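You operate a simulated robot arm through the tools that you are given. There is no shell and no other tool. Be economical: measure what you need, move in short steps, check, and stop when the job is done.

The job below is to be done with a simulated robot arm. You get a single attempt, and the scene is never put back.

TASK
Hang the green key on the green peg and latch the key cabinet.
Fine: the OUT tag comes off the peg and stands on the key shelf.

Only the result counts: the job must be done as asked and must still hold three seconds after the hand-in. Knocking over, shifting, dropping, spilling or breaking anything else fails it.

THE ROBOT
A 7-joint arm with a two-finger parallel gripper, fixed in place. Base frame: the origin is at the foot of the arm, x ahead of it, y to its left, z up. Units: cm, rad, N and s.
With the tool pointing down near the work surface it reaches from about 24 to 72 cm from the base axis. Its first joint turns from -2.007 to 2.007 rad. Payload 3.91 kg.
The tool frame sits at the grasp point between the pads (the TCP): z along the fingers, y along the line on which they close. The tips reach 3 cm beyond it. Largest opening 11 cm; finger width 2, thickness 1; the body of the gripper, 4.8 by 11.2 cm, starts 5.5 cm behind the TCP.
Orientation is told as [roll, pitch, yaw] about the base's x, y, z axes, in that order, counted from this pose: with the fingers straight down and closing along the base's y, the tool's x points along the base's -x, its y along +y and its z along -z.

THE INTERFACE
- The arm moves only by the tool apply_moves. Its argument "increments" is a list of rows, each a list of 7 numbers: the shift along the base's x, y, z in units of 300 mm (1.0 is 300 mm), then the turn, a rotation vector about the base's x, y, z in units of 120 degrees (1.0 is 120 degrees), then the gripper command, from -1 (fully open) to 1 (shut), values between in proportion. In form: [[x, y, z, ax, ay, az, fingers], ...]. A call has 1 to 20 rows; each row is the pose to reach, as a shift and turn from the pose commanded when the call began. A call with a number of a shift or a turn outside -1 to 1 is refused whole. Each row takes 0.2 s and may step no farther than 5 cm and 0.15 rad from the row before; otherwise, or with a gripper value out of range, the whole call is refused. A pose out of reach is approached as far as the arm can. The call stops where the force on the tool passes 60 N (or 10 N more than at its start, if that is more) or the arm is blocked; 0.2 s more then pass. Each finger travels about 10.8 cm/s and halts on what it meets, pressing with about 31 N; the grip force reading is that of the motor and also rises with nothing between the fingers. The clock runs only during rows and for 0.2 s after the last one: add rows that repeat a pose to give the fingers time. It gives the time, the measured TCP pose, the force on the tool (base axes), the opening and the grip force at its end, in the units of the frame above (readings bear some noise), and new pictures: "show" is both (left out), scene, wrist or none.
- Cameras (640 x 400 px; columns grow to the right, rows downward): "scene" is fixed at [39.94, 65.09, 177.64]; the picture's right is [-0.99, -0.11, 0.00], its down [-0.04, 0.37, -0.93] and it looks along [0.10, -0.92, -0.37] (base axes); focal length 376 px, centre (320, 200). "wrist" rides on the gripper at [7.2, 1.7, -10.3] in the tool frame; the picture's right is [-0.23, 0.97, 0.00], its down [-0.76, -0.18, -0.62] and it looks along [-0.61, -0.14, 0.78] (tool axes); focal length 222 px, centre (320, 200).
- lift_body(by): slides the trunk up (or, below 0, down) by that many cm; the arm rides with it, the base frame stays. It gives what a move gives, with no picture.
- probe_pixels(camera, pixels): there is no depth. For up to 12 entries [column, row, z] of the newest picture of that camera ("zoom" is the newest enlarged one), the place [x, y] in the base frame at which the ray of that pixel passes the height z, good to about 0.2 cm. The clock stands still meanwhile.
- enlarge(camera, box): a new picture of the part [left, top, right, bottom] of that camera's present view, enlarged. The clock stands still meanwhile.
- close_job(): hands the job in; it is judged then, once.

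Go step by step. Measure first, check grasps and placings, and put right what went wrong. The budget is 80 turns and 200 pictures, counting those below and the enlarged ones. Unless the task says otherwise, let go and move clear before handing in, and close with one line.

The tools are called by a JSON object that holds its "api" and its "payload". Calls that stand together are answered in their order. apply_moves: Moves the arm, as the interface text tells. Its arguments: {"type":"object","properties":{"increments":{"type":"array"},"show":{"type":"string","enum":["both","scene","wrist","none"]}},"required":["increments"]} The other tools are called the same way: lift_body (by) slides the trunk up or down; probe_pixels (camera, pixels) gives the place at which the rays of pixels pass given heights; enlarge (camera, box) takes an enlarged picture of a part of a camera's view; close_job () hands the job in.

At the start:

```text
time: 0.0
eef_pos: [15.29, -36.64, 158.19]
tool_rot: [0.001, -0.001, 0.001]
ft_force: [-1.0, -0.2, 0.5]
width: 11.01
finger_force: 0.1
trunk travel left (down, up): [-92.5, 6.5]
```

scene: 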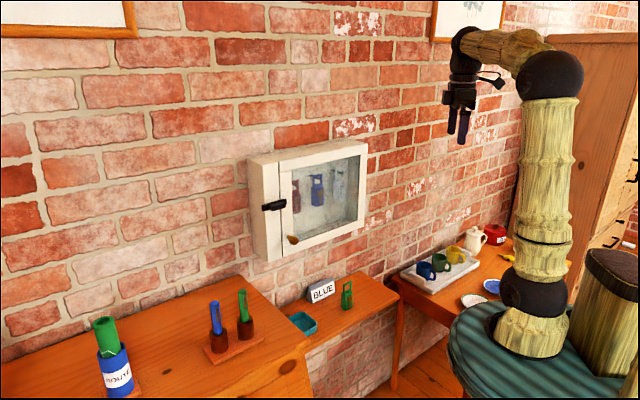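
wrist: 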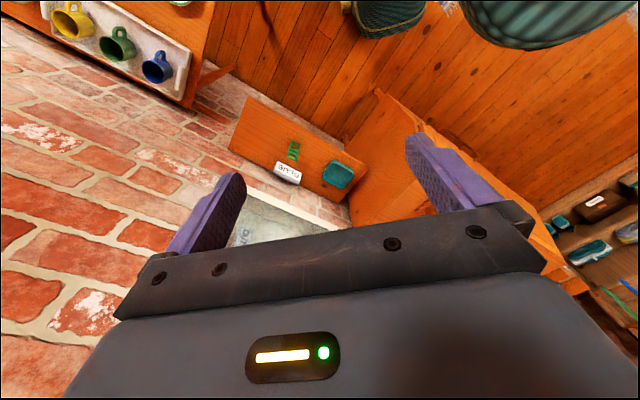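

The scene shows a closed glass cabinet (about 250-368, 140-262) on the wall and a shelf with a BLUE sign and a green object (347,295). I'll enlarge both to understand them.

{"api": "enlarge", "payload": {"camera": "scene", "box": [235, 130, 385, 270]}}

{"api": "enlarge", "payload": {"camera": "scene", "box": [270, 255, 410, 345]}}

{"api": "enlarge", "payload": {"camera": "scene", "box": [80, 260, 310, 400]}}

```text
2.86 times, centred on (310, 200) of scene
```

zoom: 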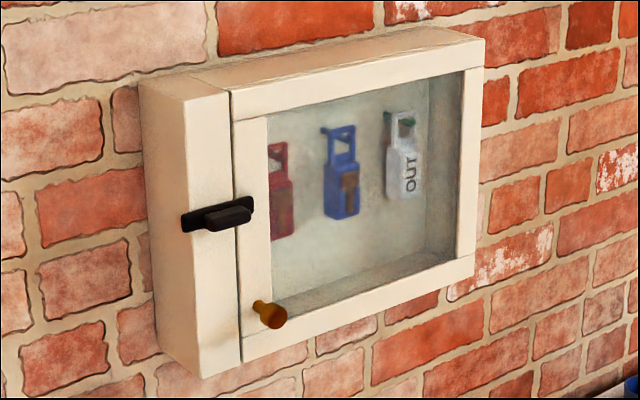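

```text
4.44 times, centred on (340, 300) of scene
```

zoom: 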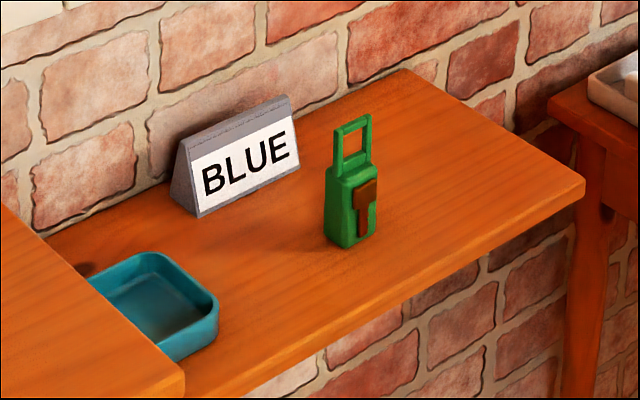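

```text
2.78 times, centred on (195, 330) of scene
```

zoom: 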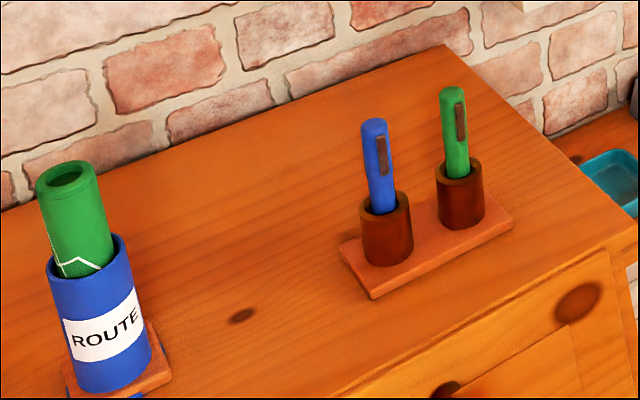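

The green key stands on the lower shelf; the third peg (behind the OUT tag) looks green; the latch at zoom (215,215) is across the frame and door. I'll triangulate the key, the shelf and the cabinet using both cameras.

{"api": "probe_pixels", "payload": {"camera": "scene", "pixels": [[346, 308, 85], [346, 308, 95], [346, 308, 105], [347, 282, 85], [347, 282, 105], [317, 302, 85], [317, 302, 105], [397, 297, 85], [397, 297, 105], [359, 272, 85], [359, 272, 105], [310, 390, 85]]}}

{"api": "probe_pixels", "payload": {"camera": "wrist", "pixels": [[293, 150, 85], [293, 150, 95], [293, 150, 105], [229, 149, 85], [229, 149, 105], [247, 96, 85], [247, 96, 105], [335, 175, 85], [335, 175, 105], [367, 160, 85]]}}

{"api": "enlarge", "payload": {"camera": "wrist", "box": [220, 90, 380, 260]}}

```text
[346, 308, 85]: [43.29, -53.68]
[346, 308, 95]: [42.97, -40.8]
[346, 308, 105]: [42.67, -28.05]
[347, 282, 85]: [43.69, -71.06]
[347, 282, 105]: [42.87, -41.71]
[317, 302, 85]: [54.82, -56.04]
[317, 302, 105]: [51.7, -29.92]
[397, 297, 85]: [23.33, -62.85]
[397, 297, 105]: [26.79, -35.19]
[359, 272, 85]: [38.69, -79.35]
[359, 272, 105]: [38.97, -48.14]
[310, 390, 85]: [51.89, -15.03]
```

```text
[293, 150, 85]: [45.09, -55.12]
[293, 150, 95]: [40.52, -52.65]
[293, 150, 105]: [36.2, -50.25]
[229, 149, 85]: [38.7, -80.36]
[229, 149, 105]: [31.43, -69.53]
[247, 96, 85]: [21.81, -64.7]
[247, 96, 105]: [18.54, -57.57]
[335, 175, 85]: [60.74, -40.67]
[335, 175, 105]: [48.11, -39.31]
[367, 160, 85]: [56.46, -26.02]
```

```text
2.35 times, centred on (300, 175) of wrist
```

zoom: 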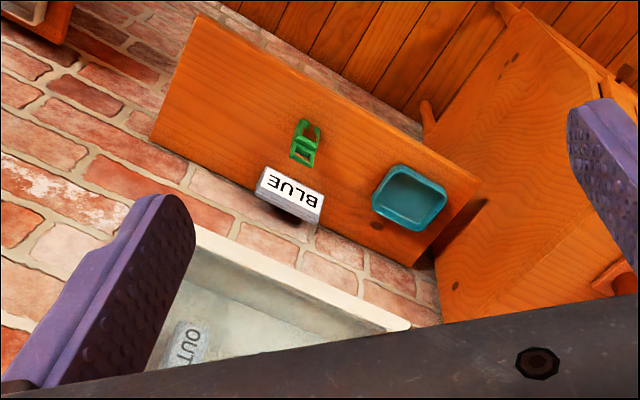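

Triangulation puts the shelf at z≈85, with the key at about (43.3,-54). The wall runs at 45° (wall plane x−y≈119), the cabinet front is about 74 cm out along (0.71,-0.71), and its z is 114–146. I'll turn the tool toward the cabinet and look at the latch from close by.

{"api": "apply_moves", "payload": {"increments": [[0.06, 0.02, 0, 0, 0, -0.06, -1], [0.12, 0.04, 0, 0, 0, -0.12, -1], [0.18, 0.06, 0, 0, 0, -0.18, -1], [0.24, 0.08, 0, 0, 0, -0.24, -1], [0.3, 0.1, 0, 0, 0, -0.3, -1], [0.36, 0.12, 0, 0, 0, -0.375, -1]], "show": "none"}}

{"api": "apply_moves", "payload": {"increments": [[0.05, 0.017, -0.06, -0.043, -0.043, 0, -1], [0.1, 0.034, -0.12, -0.086, -0.086, 0, -1], [0.15, 0.05, -0.18, -0.129, -0.129, 0, -1], [0.2, 0.067, -0.24, -0.172, -0.172, 0, -1], [0.25, 0.083, -0.3, -0.215, -0.215, 0, -1], [0.3, 0.1, -0.36, -0.258, -0.258, 0, -1], [0.35, 0.117, -0.42, -0.3, -0.3, 0, -1], [0.4, 0.133, -0.5, -0.343, -0.343, 0, -1], [0.45, 0.15, -0.58, -0.383, -0.383, 0, -1], [0.45, 0.15, -0.6, -0.383, -0.383, 0, -1]]}}

```text
refused: row 6 steps farther than a row can; nothing moved
```

```text
time: 2.2
eef_pos: [29.51, -33.51, 141.64]
tool_rot: [-0.987, -0.697, 0.385]
ft_force: [0.4, 0.3, -0.2]
width: 11.01
finger_force: 0.1
out of reach, approached as far as the arm can: row 9, 10
trunk travel left (down, up): [-92.5, 6.5]
```

scene: 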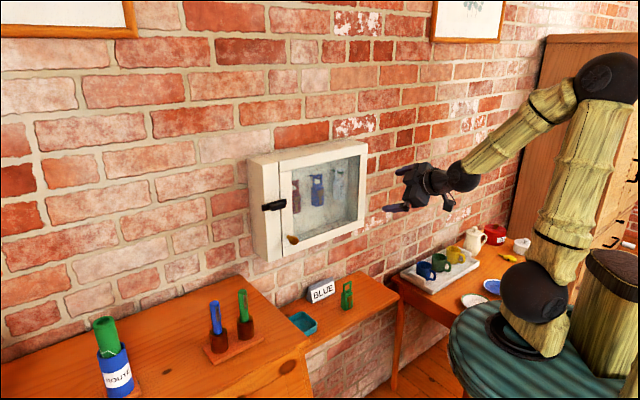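
wrist: 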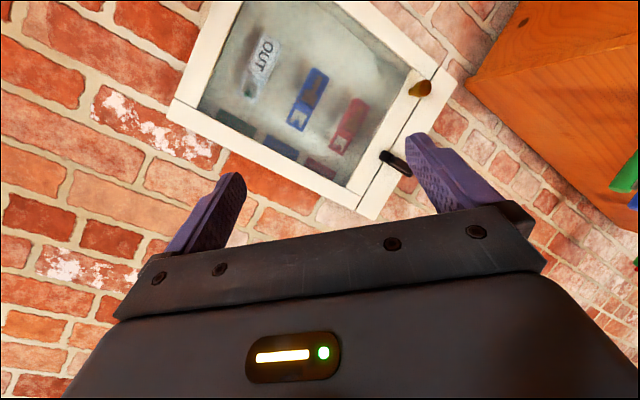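

The first call was refused (last row stepped too far), so only the pitch happened: the tool points at the wall but is rolled by 45°. I'll unroll it about its own axis and move a bit toward the cabinet.

{"api": "apply_moves", "payload": {"increments": [[0.055, 0.018, -0.017, 0.034, -0.034, -0.023, -1], [0.11, 0.036, -0.034, 0.068, -0.068, -0.045, -1], [0.165, 0.054, -0.051, 0.103, -0.103, -0.068, -1], [0.22, 0.072, -0.068, 0.137, -0.137, -0.091, -1], [0.275, 0.09, -0.085, 0.171, -0.171, -0.113, -1], [0.33, 0.108, -0.1, 0.206, -0.206, -0.136, -1], [0.383, 0.127, -0.12, 0.24, -0.24, -0.159, -1]]}}

```text
time: 3.8
eef_pos: [41.31, -29.76, 138.01]
tool_rot: [-0.002, -1.131, -0.786]
ft_force: [0.5, 0.6, -0.1]
width: 10.98
finger_force: 0.1
trunk travel left (down, up): [-92.5, 6.5]
```

scene: 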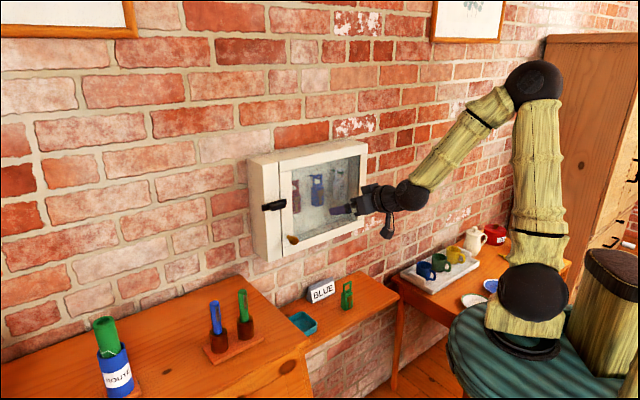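
wrist: 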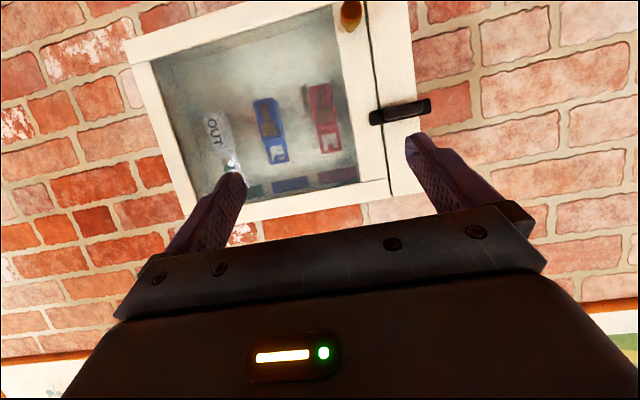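

The orientation is now right (camera picture upside down). I'll enlarge the latch at wrist (400,110) and the pegs.

{"api": "enlarge", "payload": {"camera": "wrist", "box": [330, 60, 460, 150]}}

{"api": "enlarge", "payload": {"camera": "wrist", "box": [150, 60, 370, 210]}}

{"api": "enlarge", "payload": {"camera": "scene", "box": [250, 180, 310, 260]}}

{"api": "enlarge", "payload": {"camera": "wrist", "box": [320, 0, 400, 50]}}

```text
4.44 times, centred on (395, 105) of wrist
```

zoom: 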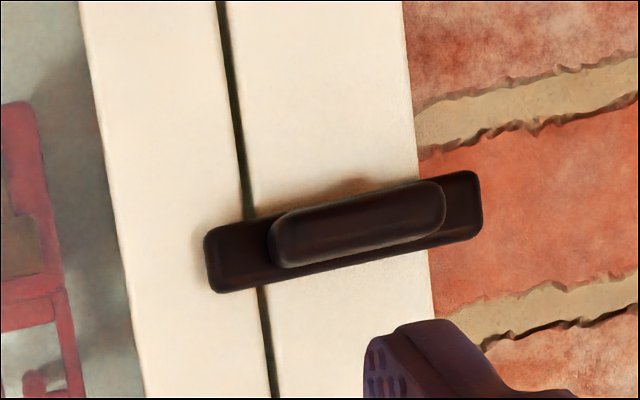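

```text
2.67 times, centred on (260, 135) of wrist
```

zoom: 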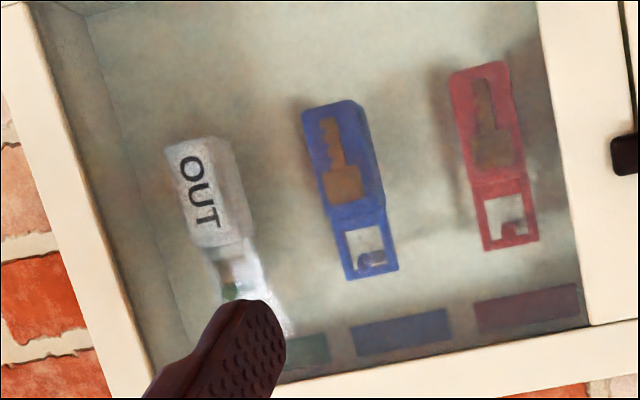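

```text
5.00 times, centred on (280, 220) of scene
```

zoom: 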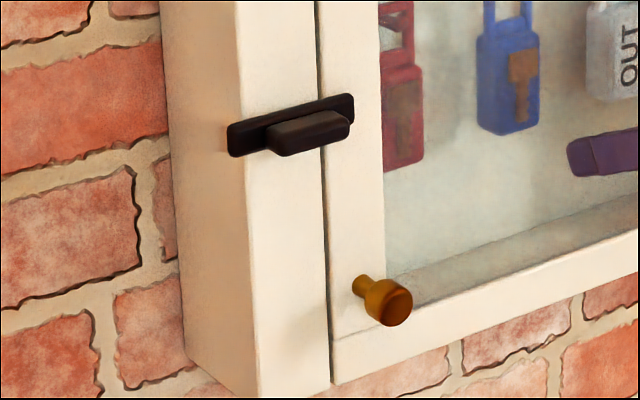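

```text
8.00 times, centred on (360, 25) of wrist
```

zoom: 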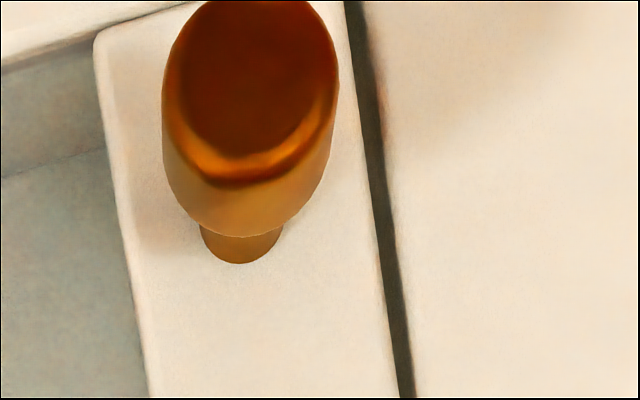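

The latch is a bar of about 8.7 cm centred on the frame (u≈18.7, z≈133.8) with a raised rib, so it looks like a turn-button lying across the door seam. Behind the OUT tag is the green peg with a green label strip. I'll level the tool, move in front of the latch and roll it so the fingers close vertically over the rib.

{"api": "apply_moves", "payload": {"increments": [[0.12, 0.005, -0.03, -0.037, -0.037, 0, -1], [0.24, 0.01, -0.06, -0.074, -0.074, 0, -1], [0.36, 0.014, -0.09, -0.11, -0.11, 0, -1], [0.478, 0.018, -0.127, -0.147, -0.147, 0, -1]], "show": "none"}}

```text
time: 4.8
eef_pos: [47.01, -28.03, 144.84]
tool_rot: [-1.136, -1.568, 0.35]
ft_force: [0.6, 1.3, 0.5]
width: 11.0
finger_force: 0.1
out of reach, approached as far as the arm can: row 1, 2, 3, 4
trunk travel left (down, up): [-92.5, 6.5]
```

The arm can't hold the level pose at this height because the wrist bends too far. I'll lower the trunk so the forearm comes more level, then command the pose again.

{"api": "lift_body", "payload": {"by": -25}}

```text
time: 7.4
eef_pos: [46.92, -28.23, 119.9]
tool_rot: [-0.254, -1.568, -0.532]
ft_force: [-0.2, -0.3, 0.2]
width: 10.99
finger_force: 0.0
trunk travel left (down, up): [-67.5, 31.5]
```

Now I'll rise and move in front of the latch with the tool level.

{"api": "apply_moves", "payload": {"increments": [[0.06, -0.007, 0.1, 0, 0, 0, -1], [0.12, -0.014, 0.2, 0, 0, 0, -1], [0.18, -0.02, 0.3, 0, 0, 0, -1], [0.24, -0.027, 0.4, 0, 0, 0, -1], [0.29, -0.033, 0.47, 0, 0, 0, -1], [0.29, -0.033, 0.47, 0, 0, 0, -1]]}}

```text
time: 8.8
eef_pos: [55.44, -29.14, 134.06]
tool_rot: [-0.243, -1.566, -0.542]
ft_force: [-0.4, 0.2, -0.5]
width: 10.97
finger_force: 0.0
trunk travel left (down, up): [-67.5, 31.5]
```

scene: 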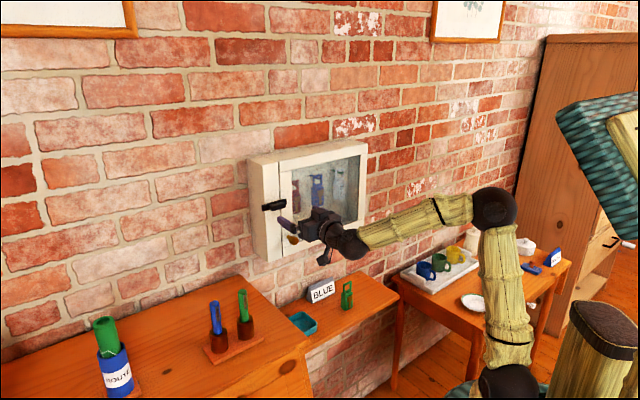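
wrist: 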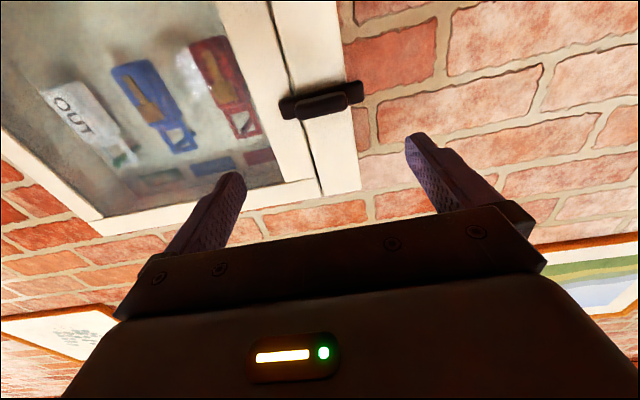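

The level pose is reached in front of the latch (wrist 322,100). Now I'll roll -90° about the tool axis.

{"api": "apply_moves", "payload": {"increments": [[0, 0, 0, -0.048, 0.048, 0, -1], [0, 0, 0, -0.096, 0.096, 0, -1], [0, 0, 0, -0.145, 0.145, 0, -1], [0, 0, 0, -0.193, 0.193, 0, -1], [0, 0, 0, -0.241, 0.241, 0, -1], [0, 0, 0, -0.289, 0.289, 0, -1], [0, 0, 0, -0.337, 0.337, 0, -1], [0, 0, 0, -0.385, 0.385, 0, -1], [0, 0, 0, -0.434, 0.434, 0, -1], [0, 0, 0, -0.482, 0.482, 0, -1], [0, 0, 0, -0.53, 0.53, 0, -1], [0, 0, 0, -0.53, 0.53, 0, -1]]}}

```text
time: 11.4
eef_pos: [55.75, -29.19, 133.92]
tool_rot: [-1.57, 0.002, 0.785]
ft_force: [0.4, 0.2, 0.1]
width: 11.01
finger_force: 0.1
trunk travel left (down, up): [-67.5, 31.5]
```

scene: 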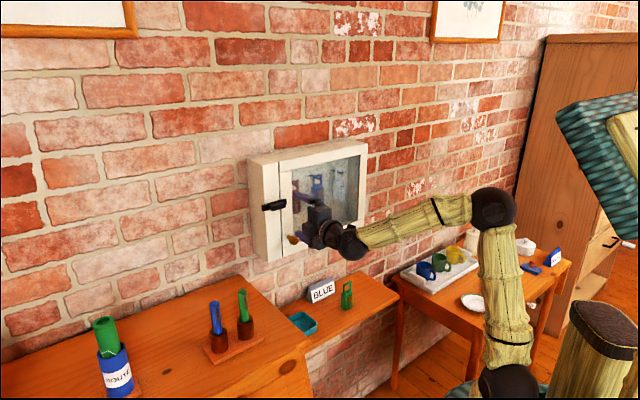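
wrist: 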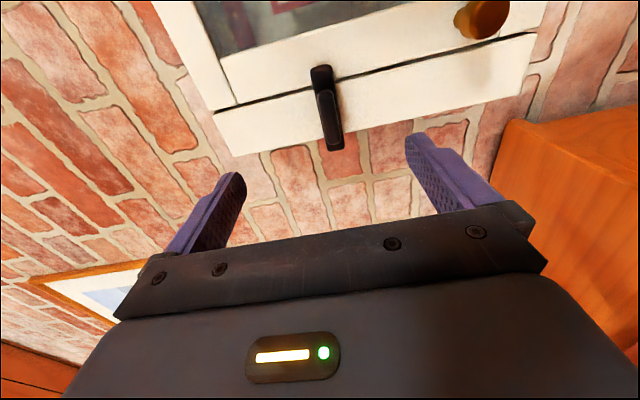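

The latch (wrist 328,108) sits midway between the tips. I'll narrow the fingers and move forward 9.5 cm.

{"api": "apply_moves", "payload": {"increments": [[0.06, -0.06, 0, 0, 0, 0, 0.2], [0.12, -0.12, 0, 0, 0, 0, 0.2], [0.18, -0.18, 0, 0, 0, 0, 0.2], [0.224, -0.224, 0, 0, 0, 0, 0.2], [0.224, -0.224, 0, 0, 0, 0, 0.2]]}}

```text
time: 12.6
eef_pos: [57.3, -33.94, 135.27]
tool_rot: [-1.571, 0.0, 0.783]
ft_force: [-0.8, 0.1, 0.1]
width: 4.4
finger_force: 0.2
out of reach, approached as far as the arm can: row 2, 3, 4, 5
trunk travel left (down, up): [-67.5, 31.5]
```

scene: 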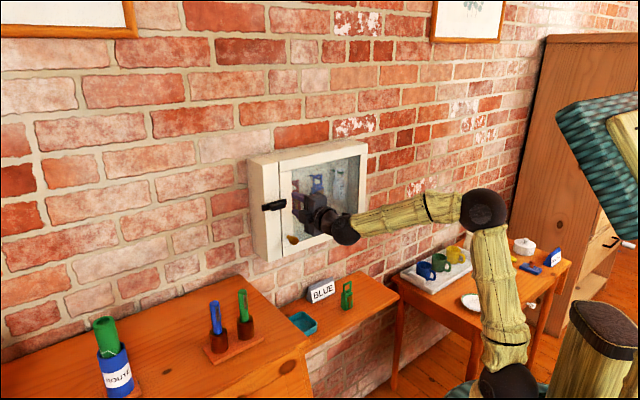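
wrist: 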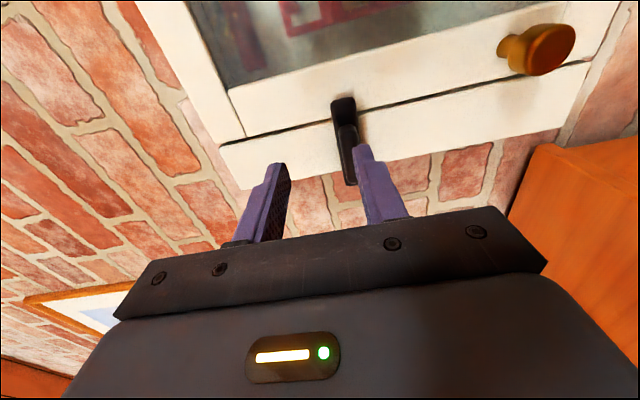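

The arm stalls at d≈64.5, likely because the wrist is nearly straight. I'll lower the trunk further so the wrist bends more, then go back up to the latch.

{"api": "lift_body", "payload": {"by": -22}}

{"api": "apply_moves", "payload": {"increments": [[0, 0, 0.15, 0, 0, 0, 0.2], [0, 0, 0.3, 0, 0, 0, 0.2], [0.02, 0.02, 0.45, 0, 0, 0, 0.2], [0.052, 0.052, 0.6, 0, 0, 0, 0.2], [0.052, 0.052, 0.685, 0, 0, 0, 0.2], [0.052, 0.052, 0.685, 0, 0, 0, 0.2]], "show": "scene"}}

```text
time: 14.9
eef_pos: [57.23, -34.0, 113.23]
tool_rot: [-1.571, 0.0, 0.784]
ft_force: [0.0, -0.8, -0.8]
width: 4.39
finger_force: 0.1
trunk travel left (down, up): [-45.5, 53.5]
```

```text
time: 16.3
eef_pos: [56.04, -32.06, 127.13]
tool_rot: [-1.578, -0.003, 0.785]
ft_force: [-0.2, -0.6, 0.0]
width: 4.4
finger_force: 0.1
out of reach, approached as far as the arm can: row 3, 4, 5, 6
trunk travel left (down, up): [-45.5, 53.5]
```

scene: 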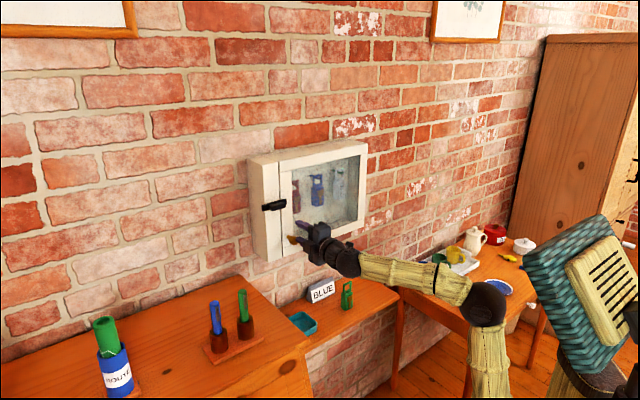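

Still stalled (d≈62, z≈127) in the rolled pose. I'll roll back to the camera-below pose with the fingers shut and see how far it reaches there.

{"api": "apply_moves", "payload": {"increments": [[0, 0, 0, 0.048, -0.048, 0, 1], [0, 0, 0, 0.096, -0.096, 0, 1], [0, 0, 0, 0.145, -0.145, 0, 1], [0, 0, 0, 0.193, -0.193, 0, 1], [0, 0, 0, 0.241, -0.241, 0, 1], [0, 0, 0, 0.289, -0.289, 0, 1], [0, 0, 0, 0.337, -0.337, 0, 1], [0, 0, 0, 0.385, -0.385, 0, 1], [0, 0, 0, 0.434, -0.434, 0, 1], [0, 0, 0, 0.482, -0.482, 0, 1], [0, 0, 0, 0.53, -0.53, 0, 1], [0, 0, 0.1, 0.53, -0.53, 0, 1], [0.05, 0, 0.2, 0.53, -0.53, 0, 1], [0.13, -0.045, 0.23, 0.53, -0.53, 0, 1], [0.13, -0.045, 0.23, 0.53, -0.53, 0, 1]]}}

```text
time: 19.5
eef_pos: [57.57, -32.9, 133.45]
tool_rot: [-0.252, -1.57, -0.534]
ft_force: [0.5, 0.0, 0.3]
width: 0.0
finger_force: 30.7
out of reach, approached as far as the arm can: row 14, 15
trunk travel left (down, up): [-45.5, 53.5]
```

scene: 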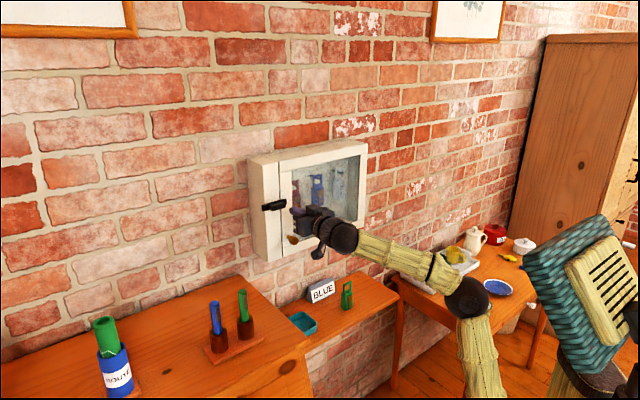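
wrist: 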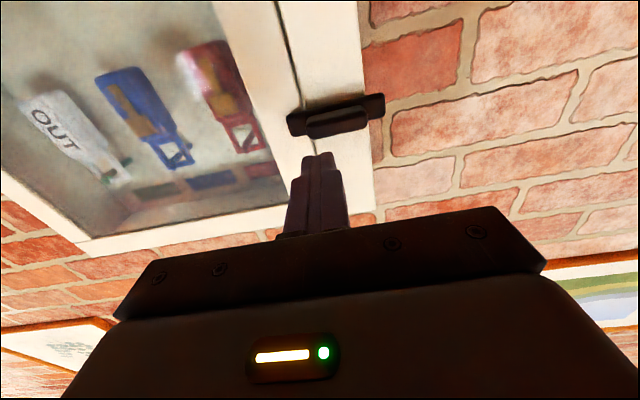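

Reach ends near d≈64 because the wrist is yawed out of the arm's plane and bent straight. I'll raise the trunk 12, and aim the tool radially with a 25° downward tilt; the shut fingers can push the latch's free end.

{"api": "lift_body", "payload": {"by": 12}}

{"api": "apply_moves", "payload": {"increments": [[0.0, 0, -0.05, 0.03, 0.04, 0.03, 1], [0.0, 0, -0.15, 0.06, 0.08, 0.06, 1], [0.02, 0, -0.25, 0.095, 0.124, 0.092, 1], [0.05, 0, -0.35, 0.127, 0.166, 0.123, 1], [0.1, -0.01, -0.457, 0.127, 0.166, 0.123, 1], [0.147, -0.013, -0.457, 0.127, 0.166, 0.123, 1], [0.147, -0.013, -0.457, 0.127, 0.166, 0.123, 1]]}}

```text
time: 21.0
eef_pos: [57.59, -32.87, 145.53]
tool_rot: [-0.335, -1.569, -0.452]
ft_force: [-0.5, -0.3, 0.0]
width: 0.01
finger_force: 31.0
trunk travel left (down, up): [-57.5, 41.5]
```

```text
time: 22.6
eef_pos: [59.0, -32.32, 131.53]
tool_rot: [-0.005, -1.132, -0.52]
ft_force: [-0.5, -0.3, -0.2]
width: 0.0
finger_force: 31.4
out of reach, approached as far as the arm can: row 4, 5, 6, 7
trunk travel left (down, up): [-57.5, 41.5]
```

scene: 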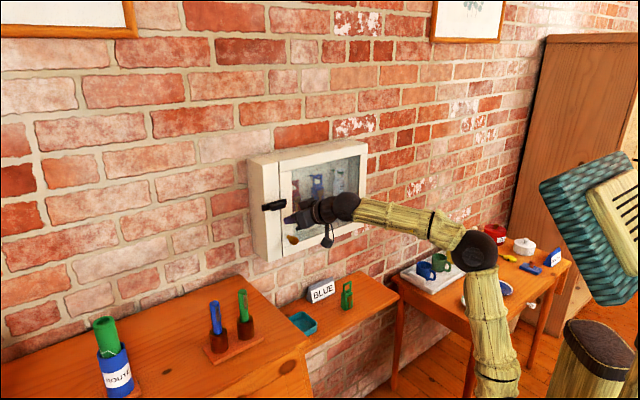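
wrist: 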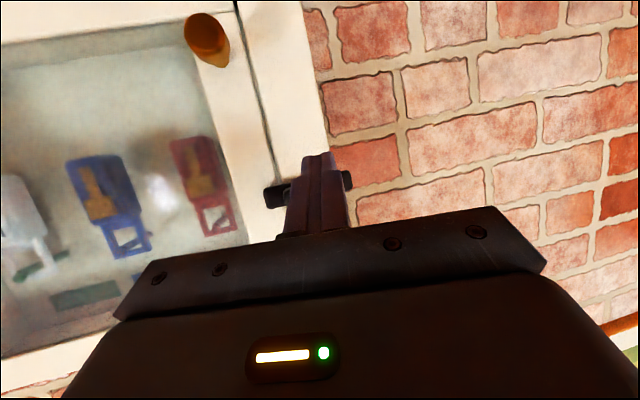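

The shut fingertips are in front of the latch, but the arm stops at a wrist radius of about 48 cm every time, as if at a joint limit. I'll test whether it reaches farther with the tool steeper, in free space in front of the cabinet.

{"api": "apply_moves", "payload": {"increments": [[-0.06, -0.02, 0, 0.03, 0.052, 0, 1], [-0.12, -0.05, -0.03, 0.06, 0.104, 0, 1], [-0.18, -0.08, -0.07, 0.09, 0.156, 0, 1], [-0.24, -0.11, -0.12, 0.12, 0.208, 0, 1], [-0.29, -0.15, -0.17, 0.15, 0.26, 0, 1], [-0.33, -0.18, -0.22, 0.18, 0.312, 0, 1], [-0.37, -0.21, -0.27, 0.21, 0.364, 0, 1], [-0.4, -0.23, -0.3, 0.24, 0.416, 0, 1], [-0.41, -0.243, -0.317, 0.271, 0.469, 0, 1], [-0.41, -0.243, -0.317, 0.271, 0.469, 0, 1]]}}

```text
time: 24.8
eef_pos: [39.34, -26.27, 118.8]
tool_rot: [-0.011, 0.0, -0.529]
ft_force: [-0.7, -0.3, 0.5]
width: 0.0
finger_force: 30.7
out of reach, approached as far as the arm can: row 2, 3, 4, 5, 6, 7, 8, 9, 10
trunk travel left (down, up): [-57.5, 41.5]
```

scene: 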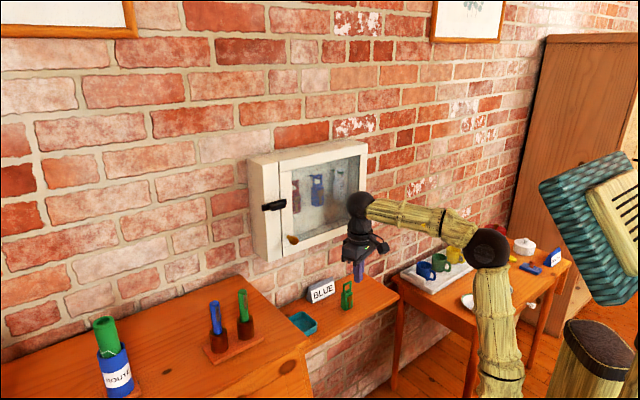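
wrist: 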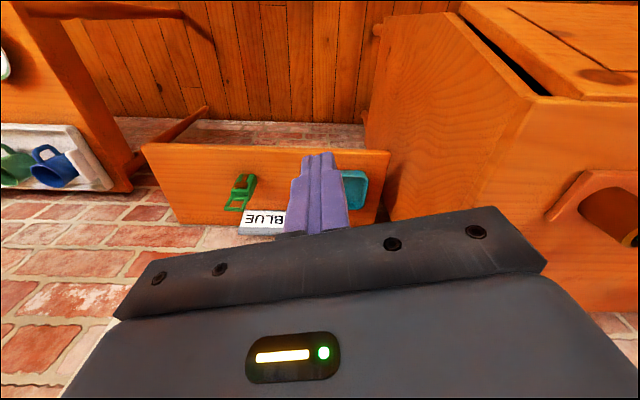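

Even pointing down, the wrist stops at a radius of about 47 cm, so it isn't the wrist bend. I'll raise the trunk back and test how far out it goes when the wrist is below the shoulder.

{"api": "lift_body", "payload": {"by": 30}}

{"api": "apply_moves", "payload": {"increments": [[0, 0, -0.15, 0, 0, 0, 1], [0, 0, -0.3, 0, 0, 0, 1], [0, 0, -0.45, 0, 0, 0, 1], [0, 0, -0.6, 0, 0, 0, 1], [0, 0, -0.75, 0, 0, 0, 1], [0, 0, -0.9, 0, 0, 0, 1], [0.1, -0.06, -0.95, 0, 0, 0, 1], [0.2, -0.12, -0.95, 0, 0, 0, 1], [0.3, -0.18, -0.95, 0, 0, 0, 1], [0.3, -0.18, -0.95, 0, 0, 0, 1]]}}

```text
time: 27.8
eef_pos: [39.48, -26.26, 149.0]
tool_rot: [-0.012, -0.001, -0.529]
ft_force: [0.0, 0.8, -0.7]
width: 0.0
finger_force: 31.3
trunk travel left (down, up): [-87.5, 11.5]
```

```text
time: 30.0
eef_pos: [36.34, -24.78, 127.16]
tool_rot: [-0.017, -0.003, -0.53]
ft_force: [-0.3, 0.4, -0.3]
width: 0.01
finger_force: 31.5
out of reach, approached as far as the arm can: row 3, 4, 5, 6, 7, 8, 9, 10
trunk travel left (down, up): [-87.5, 11.5]
```

scene: 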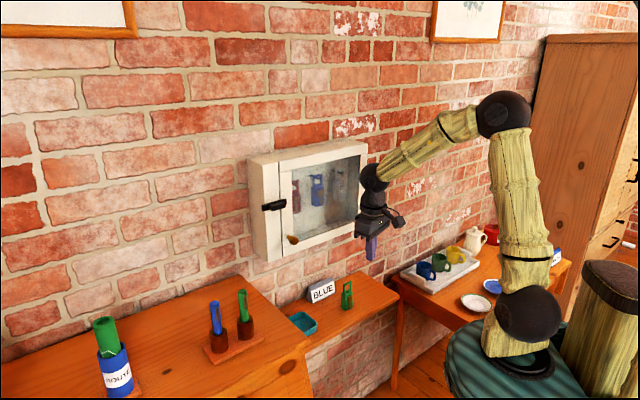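
wrist: 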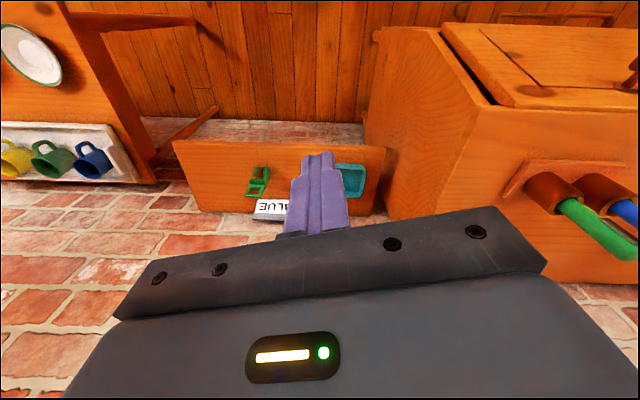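

The wrist won't go lower or farther out here either, so the arm seems stuck in a folded-back branch (base joint near its +115° limit). To test that, I'll retract and sweep the arm round toward the front-left in free air.

{"api": "apply_moves", "payload": {"increments": [[-0.03, 0.08, 0.08, 0, 0, 0.04, 1], [-0.095, 0.2, 0.12, 0, 0, 0.08, 1], [-0.04, 0.32, 0.2, 0, 0, 0.12, 1], [0.005, 0.44, 0.25, 0, 0, 0.16, 1], [0.035, 0.56, 0.3, 0, 0, 0.2, 1], [0.05, 0.68, 0.36, 0, 0, 0.24, 1], [0.055, 0.8, 0.42, 0, 0, 0.28, 1], [0.05, 0.92, 0.5, 0, 0, 0.32, 1], [0.05, 0.92, 0.66, 0, 0, 0.32, 1], [0.05, 0.92, 0.66, 0, 0, 0.32, 1]], "show": "scene"}}

```text
time: 32.2
eef_pos: [37.64, 2.89, 147.22]
tool_rot: [-0.012, -0.001, 0.142]
ft_force: [0.3, 0.7, -0.4]
width: 0.0
finger_force: 31.5
trunk travel left (down, up): [-87.5, 11.5]
```

scene: 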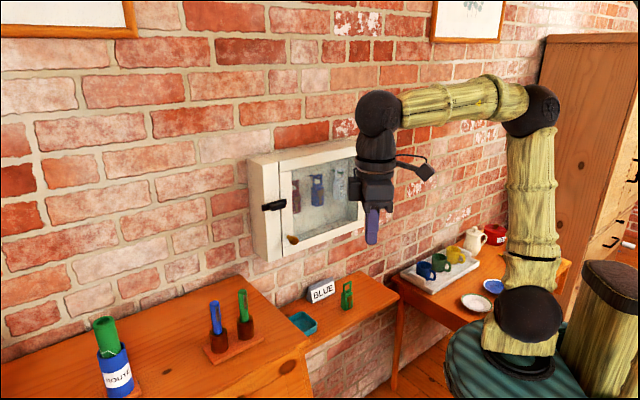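

No trouble at azimuth ~0. I'll test the outward reach here, well above the dresser.

{"api": "apply_moves", "payload": {"increments": [[0.15, 0, 0, 0, 0, 0, 1], [0.3, 0, -0.05, 0, 0, 0, 1], [0.45, 0, -0.1, 0, 0, 0, 1], [0.6, 0, -0.15, 0, 0, 0, 1], [0.75, 0, -0.2, 0, 0, 0, 1], [0.75, 0, -0.2, 0, 0, 0, 1]], "show": "scene"}}

```text
time: 33.6
eef_pos: [44.1, -1.02, 143.41]
tool_rot: [-0.013, -0.004, 0.142]
ft_force: [0.3, 0.7, 0.3]
width: 0.02
finger_force: 31.0
out of reach, approached as far as the arm can: row 2, 3, 4, 5, 6
trunk travel left (down, up): [-87.5, 11.5]
```

scene: 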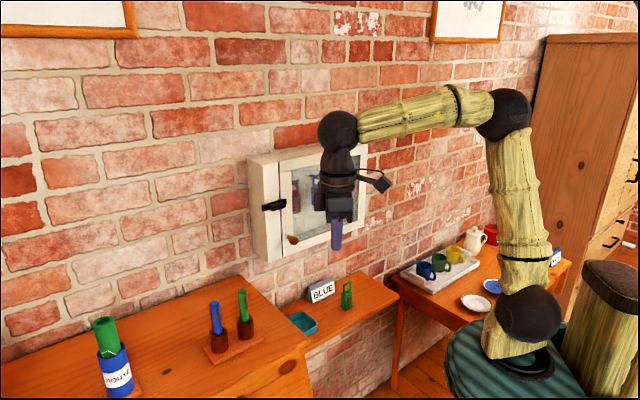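

The tip drifted to −y instead of straight out, which supports the base joint being stuck at its limit. I'll keep sweeping toward +y so the arm swings over into its normal branch.

{"api": "apply_moves", "payload": {"increments": [[-0.13, 0.06, 0.07, 0, 0, 0, 1], [-0.27, 0.137, 0.15, 0, 0, 0.02, 1], [-0.293, 0.263, 0.2, 0, 0, 0.06, 1], [-0.323, 0.383, 0.22, 0, 0, 0.11, 1], [-0.367, 0.503, 0.22, 0, 0, 0.16, 1], [-0.42, 0.617, 0.22, 0, 0, 0.21, 1], [-0.487, 0.72, 0.22, 0, 0, 0.25, 1], [-0.563, 0.82, 0.22, 0, 0, 0.29, 1], [-0.65, 0.91, 0.22, 0, 0, 0.325, 1], [-0.65, 0.91, 0.22, 0, 0, 0.325, 1]], "show": "scene"}}

```text
refused: row 2 steps farther than a row can; nothing moved
```

{"api": "apply_moves", "payload": {"increments": [[-0.12, 0.05, 0.06, 0, 0, 0, 1], [-0.23, 0.12, 0.13, 0, 0, 0.02, 1], [-0.28, 0.24, 0.17, 0, 0, 0.06, 1], [-0.31, 0.36, 0.2, 0, 0, 0.11, 1], [-0.35, 0.48, 0.22, 0, 0, 0.16, 1], [-0.41, 0.6, 0.22, 0, 0, 0.21, 1], [-0.48, 0.71, 0.22, 0, 0, 0.25, 1], [-0.56, 0.81, 0.22, 0, 0, 0.29, 1], [-0.65, 0.91, 0.22, 0, 0, 0.325, 1], [-0.65, 0.91, 0.22, 0, 0, 0.325, 1]], "show": "scene"}}

```text
time: 35.8
eef_pos: [24.21, 21.25, 148.3]
tool_rot: [-0.065, -0.026, 0.824]
ft_force: [0.7, 0.7, -0.3]
width: 0.0
finger_force: 30.6
out of reach, approached as far as the arm can: row 7, 8, 9, 10
trunk travel left (down, up): [-87.5, 11.5]
```

scene: 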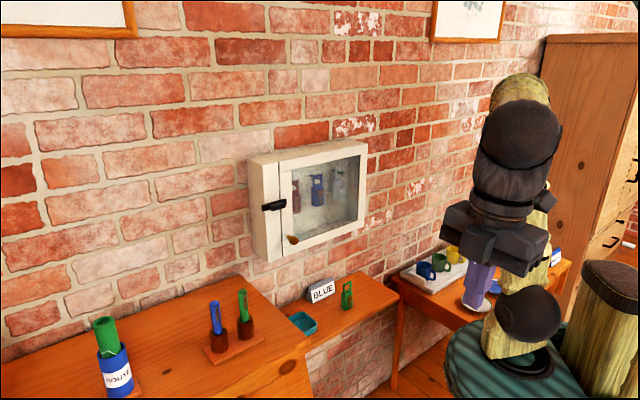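

The upper arm still leans to −y while the target is at +41°, so the base joint is stuck on the wrong branch. I'll carry the wrist on over toward azimuth ~110°, so the shoulder leans through vertical.

{"api": "apply_moves", "payload": {"increments": [[-0.08, 0.05, 0.1, 0, 0, 0, 1], [-0.18, 0.1, 0.2, 0, 0, 0, 1], [-0.28, 0.15, 0.3, 0, 0, 0, 1], [-0.38, 0.2, 0.35, 0, 0, 0, 1], [-0.5, 0.23, 0.35, 0, 0, 0, 1], [-0.62, 0.26, 0.35, 0, 0, 0, 1], [-0.74, 0.28, 0.35, 0, 0, 0, 1], [-0.86, 0.29, 0.35, 0, 0, 0, 1], [-0.98, 0.3, 0.35, 0, 0, 0, 1], [-0.98, 0.3, 0.35, 0, 0, 0, 1]], "show": "scene"}}

```text
time: 37.8
eef_pos: [15.76, 20.38, 157.0]
tool_rot: [-0.155, -0.064, 0.645]
ft_force: [-0.1, -0.4, 0.3]
width: 0.0
finger_force: 30.7
out of reach, approached as far as the arm can: row 1, 2, 3, 4, 5, 6, 7, 8, 9, 10
trunk travel left (down, up): [-87.5, 11.5]
stopped in row 10: the arm was blocked; the commanded pose is now the measured one
```

scene: 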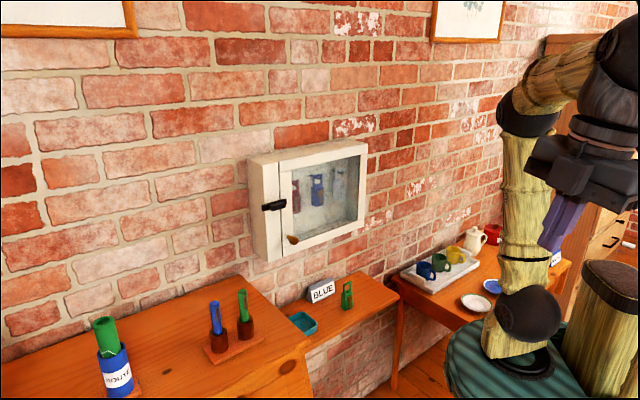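

The arm got blocked here, with its upper arm barely moving. I'll enlarge the robot's base to understand the linkage before going on.

{"api": "enlarge", "payload": {"camera": "scene", "box": [420, 0, 640, 400]}}

{"api": "enlarge", "payload": {"camera": "wrist", "box": [0, 0, 640, 400]}}

```text
1.00 times, centred on (530, 200) of scene
```

zoom: 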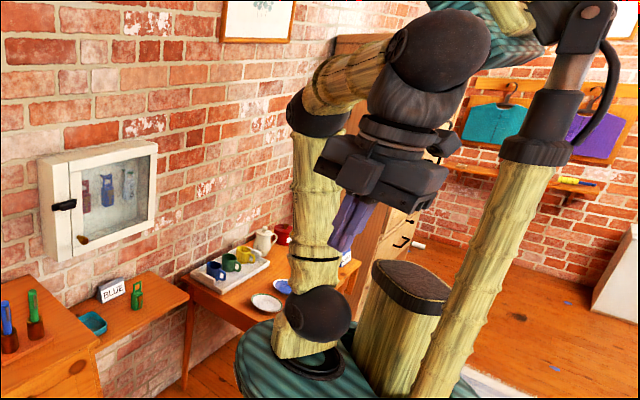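

```text
1.00 times, centred on (320, 200) of wrist
```

zoom: 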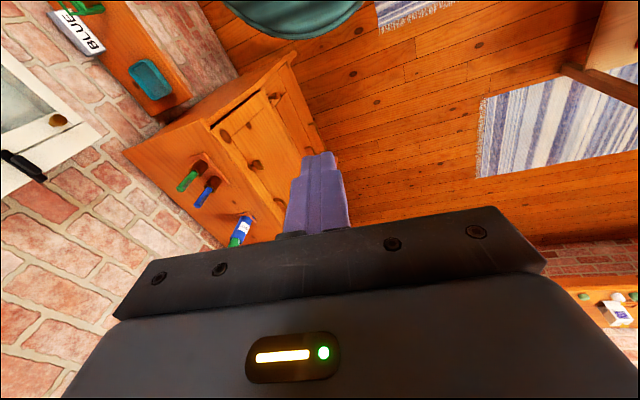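

The wide view shows the robot's own pole and head right beside the hand, which is what blocked it. I'll sweep back to the front with the starting orientation and probe the reach around the starting azimuth.

{"api": "apply_moves", "payload": {"increments": [[0.1, -0.033, -0.02, 0.008, 0.007, -0.04, 1], [0.217, -0.117, -0.05, 0.016, 0.014, -0.08, 1], [0.317, -0.217, -0.08, 0.024, 0.021, -0.12, 1], [0.4, -0.333, -0.11, 0.032, 0.028, -0.16, 1], [0.467, -0.467, -0.14, 0.04, 0.035, -0.2, 1], [0.51, -0.6, -0.17, 0.048, 0.042, -0.24, 1], [0.533, -0.733, -0.2, 0.056, 0.049, -0.28, 1], [0.543, -0.867, -0.23, 0.0616, 0.0533, -0.305, 1], [0.54, -0.98, -0.23, 0.0616, 0.0533, -0.305, 1], [0.54, -0.98, -0.23, 0.0616, 0.0533, -0.305, 1]], "show": "scene"}}

```text
time: 40.0
eef_pos: [35.6, -7.75, 150.36]
tool_rot: [-0.021, 0.001, -0.004]
ft_force: [0.1, 0.3, -0.6]
width: 0.0
finger_force: 31.3
out of reach, approached as far as the arm can: row 2, 3, 4, 5, 6, 7, 8, 9, 10
trunk travel left (down, up): [-87.5, 11.5]
```

scene: 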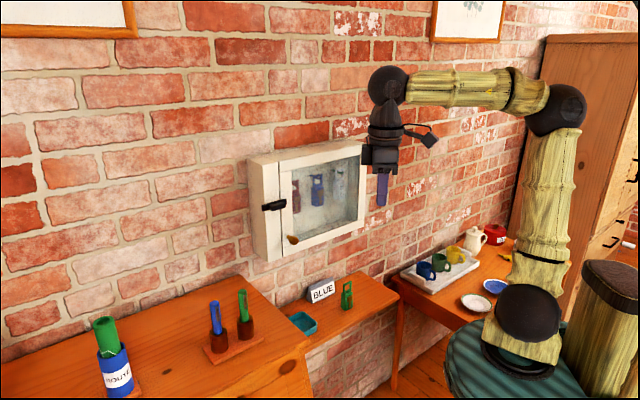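

The tip ended at (35.6,-7.8), farther out than asked, so the solver is caught on something. I'll command a modest retract to (28,-20) with repeated rows and see if it converges.

{"api": "apply_moves", "payload": {"increments": [[-0.05, -0.1, 0, 0, 0, 0, 1], [-0.1, -0.2, 0, 0, 0, 0, 1], [-0.15, -0.3, 0, 0, 0, 0, 1], [-0.2, -0.4, 0, 0, 0, 0, 1], [-0.25, -0.41, 0, 0, 0, 0, 1], [-0.25, -0.41, 0, 0, 0, 0, 1], [-0.25, -0.41, 0, 0, 0, 0, 1]], "show": "scene"}}

```text
time: 41.6
eef_pos: [36.54, -7.93, 150.48]
tool_rot: [-0.006, -0.002, -0.003]
ft_force: [0.4, 1.3, -0.1]
width: 0.0
finger_force: 30.8
out of reach, approached as far as the arm can: row 1, 2, 3, 4, 5, 6, 7
trunk travel left (down, up): [-87.5, 11.5]
```

scene: 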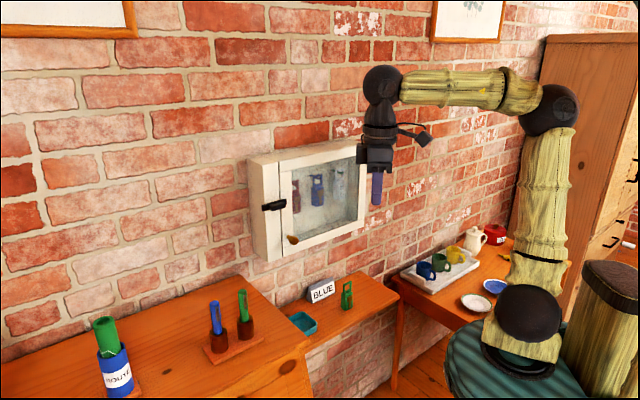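

It's stuck against some joint limit at this tool yaw. I'll back out along the sweep that worked before, yawing toward −30° while moving to −y.

{"api": "apply_moves", "payload": {"increments": [[0, -0.1, 0, 0, 0, -0.05, 1], [0, -0.2, 0, 0, 0, -0.1, 1], [-0.01, -0.3, 0, 0, 0, -0.15, 1], [-0.02, -0.4, 0, 0, 0, -0.2, 1], [-0.03, -0.5, 0, 0, 0, -0.25, 1], [-0.06, -0.6, 0, 0, 0, -0.3, 1], [-0.06, -0.6, 0, 0, 0, -0.3, 1]], "show": "scene"}}

```text
time: 43.2
eef_pos: [34.68, -25.83, 150.38]
tool_rot: [0.003, -0.004, -0.629]
ft_force: [-0.5, 0.6, 0.0]
width: 0.01
finger_force: 31.2
trunk travel left (down, up): [-87.5, 11.5]
```

scene: 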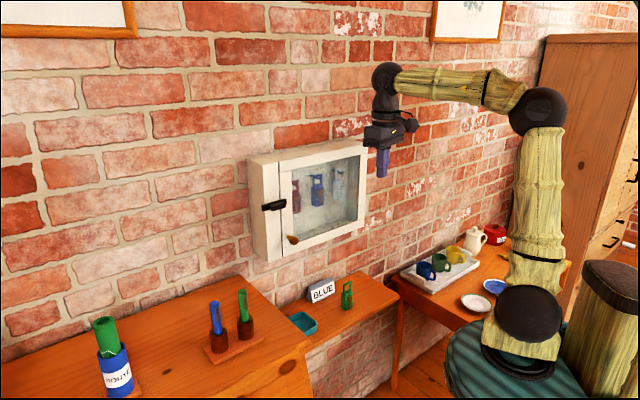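

With yaw turning more negative it moved freely, so the wrist roll joint is what sits near its limit. I'll yaw another −60° here and then test the outward reach.

{"api": "apply_moves", "payload": {"increments": [[0, 0, 0, 0, 0, -0.07, 1], [0, 0, 0, 0, 0, -0.14, 1], [0, 0, 0, 0, 0, -0.21, 1], [0, 0, 0, 0, 0, -0.28, 1], [0, 0, 0, 0, 0, -0.35, 1], [0, 0, 0, 0, 0, -0.42, 1], [0, 0, 0, 0, 0, -0.5, 1], [0.1, -0.1, -0.05, 0, 0, -0.5, 1], [0.2, -0.2, -0.1, 0, 0, -0.5, 1], [0.3, -0.3, -0.15, 0, 0, -0.5, 1], [0.4, -0.4, -0.2, 0, 0, -0.5, 1], [0.5, -0.5, -0.25, 0, 0, -0.5, 1], [0.5, -0.5, -0.25, 0, 0, -0.5, 1]]}}

```text
refused: row 7 steps farther than a row can; nothing moved
```

{"api": "apply_moves", "payload": {"increments": [[0, 0, 0, 0, 0, -0.07, 1], [0, 0, 0, 0, 0, -0.14, 1], [0, 0, 0, 0, 0, -0.21, 1], [0, 0, 0, 0, 0, -0.28, 1], [0, 0, 0, 0, 0, -0.35, 1], [0, 0, 0, 0, 0, -0.42, 1], [0, 0, 0, 0, 0, -0.49, 1], [0.1, -0.1, -0.05, 0, 0, -0.49, 1], [0.2, -0.2, -0.1, 0, 0, -0.49, 1], [0.3, -0.3, -0.15, 0, 0, -0.49, 1], [0.4, -0.4, -0.2, 0, 0, -0.49, 1], [0.4, -0.4, -0.2, 0, 0, -0.49, 1]]}}

```text
time: 45.8
eef_pos: [37.71, -29.57, 145.45]
tool_rot: [0.003, -0.024, -1.655]
ft_force: [-0.8, 0.6, -0.6]
width: 0.0
finger_force: 31.0
out of reach, approached as far as the arm can: row 9, 10, 11, 12
trunk travel left (down, up): [-87.5, 11.5]
```

scene: 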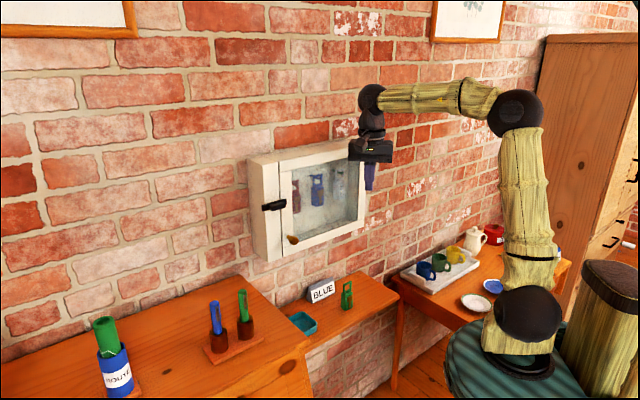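
wrist: 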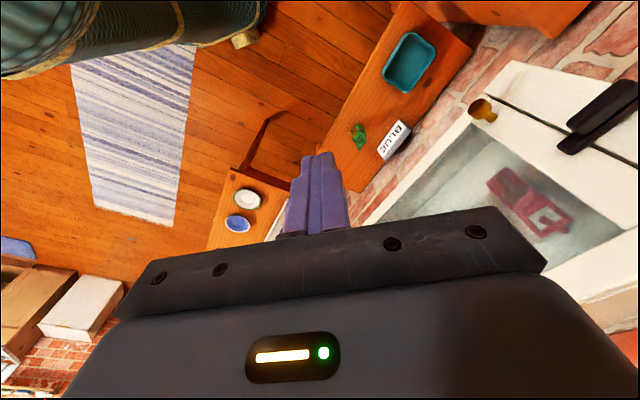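

Still a radius limit near 48 cm, so it remains on the folded-back branch. Now that the wrist roll has margin, I'll sweep to the front-left again and pull the arm outward there, which should swing the shoulder over.

{"api": "apply_moves", "payload": {"increments": [[-0.07, 0.1, 0.03, 0, 0, 0.03, 1], [-0.08, 0.22, 0.06, 0, 0, 0.07, 1], [-0.06, 0.34, 0.09, 0, 0, 0.11, 1], [-0.04, 0.46, 0.12, 0, 0, 0.15, 1], [-0.02, 0.58, 0.15, 0, 0, 0.19, 1], [-0.01, 0.7, 0.15, 0, 0, 0.23, 1], [-0.01, 0.82, 0.15, 0, 0, 0.27, 1], [-0.03, 0.95, 0.15, 0, 0, 0.3, 1], [-0.03, 0.95, 0.15, 0, 0, 0.3, 1]], "show": "none"}}

{"api": "apply_moves", "payload": {"increments": [[-0.02, 0.12, 0, 0, 0, 0.04, 1], [-0.05, 0.24, 0, 0, 0, 0.08, 1], [-0.1, 0.36, 0, 0, 0, 0.12, 1], [-0.16, 0.48, 0, 0, 0, 0.16, 1], [-0.23, 0.6, 0, 0, 0, 0.2, 1], [-0.31, 0.71, 0, 0, 0, 0.24, 1], [-0.39, 0.82, 0, 0, 0, 0.28, 1], [-0.47, 0.93, 0, 0, 0, 0.32, 1], [-0.47, 1.0, 0, 0, 0, 0.32, 1], [-0.47, 1.0, 0, 0, 0, 0.32, 1]], "show": "scene"}}

```text
time: 47.8
eef_pos: [37.02, -0.75, 149.82]
tool_rot: [0.0, -0.012, -1.025]
ft_force: [0.4, -0.3, 0.3]
width: 0.0
finger_force: 30.9
trunk travel left (down, up): [-87.5, 11.5]
```

```text
time: 50.0
eef_pos: [22.98, 21.89, 148.04]
tool_rot: [0.01, -0.078, -0.356]
ft_force: [0.1, 0.7, -0.1]
width: 0.0
finger_force: 30.8
out of reach, approached as far as the arm can: row 1, 2, 3, 4, 5, 6, 7, 8, 9, 10
trunk travel left (down, up): [-87.5, 11.5]
```

scene: 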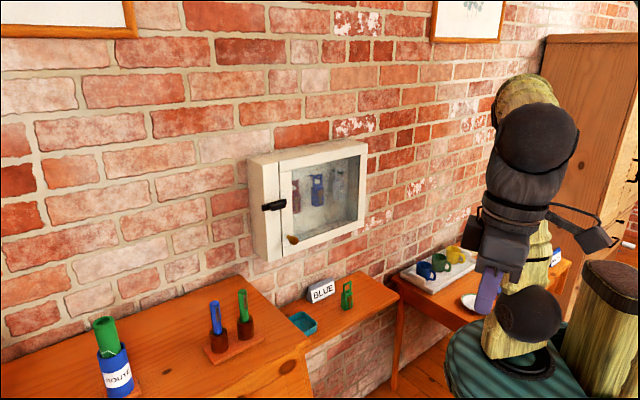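

I think the wrist flipped branch when I pitched up with the forearm pointing steeply down. The plan is to retrace the path to the start pose, then come down the clean way: yaw first, lower the trunk, then reach out. First I'll sweep back.

{"api": "apply_moves", "payload": {"increments": [[0.1, -0.1, 0, 0, 0.01, -0.02, 1], [0.2, -0.2, 0, 0, 0.02, -0.04, 1], [0.3, -0.32, 0, 0, 0.037, -0.06, 1], [0.38, -0.44, 0, 0, 0.037, -0.08, 1], [0.44, -0.56, 0, 0, 0.037, -0.1, 1], [0.47, -0.68, 0, 0, 0.037, -0.12, 1], [0.47, -0.78, 0, 0, 0.037, -0.12, 1]], "show": "none"}}

{"api": "apply_moves", "payload": {"increments": [[0, -0.12, 0, 0, 0, -0.02, 1], [0, -0.24, 0, 0, 0, -0.04, 1], [-0.01, -0.36, 0, 0, 0, -0.06, 1], [-0.02, -0.48, 0, 0, 0, -0.08, 1], [-0.03, -0.6, 0, 0, 0, -0.09, 1], [-0.05, -0.72, 0, 0, 0, -0.09, 1], [-0.08, -0.82, 0, 0, 0, -0.09, 1], [-0.08, -0.82, 0, 0, 0, -0.09, 1]], "show": "none"}}

{"api": "lift_body", "payload": {"by": 5}}

```text
time: 51.6
eef_pos: [37.11, -1.64, 148.24]
tool_rot: [-0.023, -0.01, -0.605]
ft_force: [-0.5, 0.0, 0.2]
width: 0.0
finger_force: 31.3
out of reach, approached as far as the arm can: row 1, 2, 3
trunk travel left (down, up): [-87.5, 11.5]
```

```text
time: 53.4
eef_pos: [34.66, -26.2, 148.21]
tool_rot: [-0.027, -0.011, -0.791]
ft_force: [0.6, 0.1, 0.6]
width: 0.01
finger_force: 31.1
trunk travel left (down, up): [-87.5, 11.5]
```

```text
time: 54.4
eef_pos: [34.72, -26.1, 153.17]
tool_rot: [-0.025, -0.011, -0.792]
ft_force: [-0.3, 0.0, -0.5]
width: 0.0
finger_force: 31.1
trunk travel left (down, up): [-92.5, 6.5]
```

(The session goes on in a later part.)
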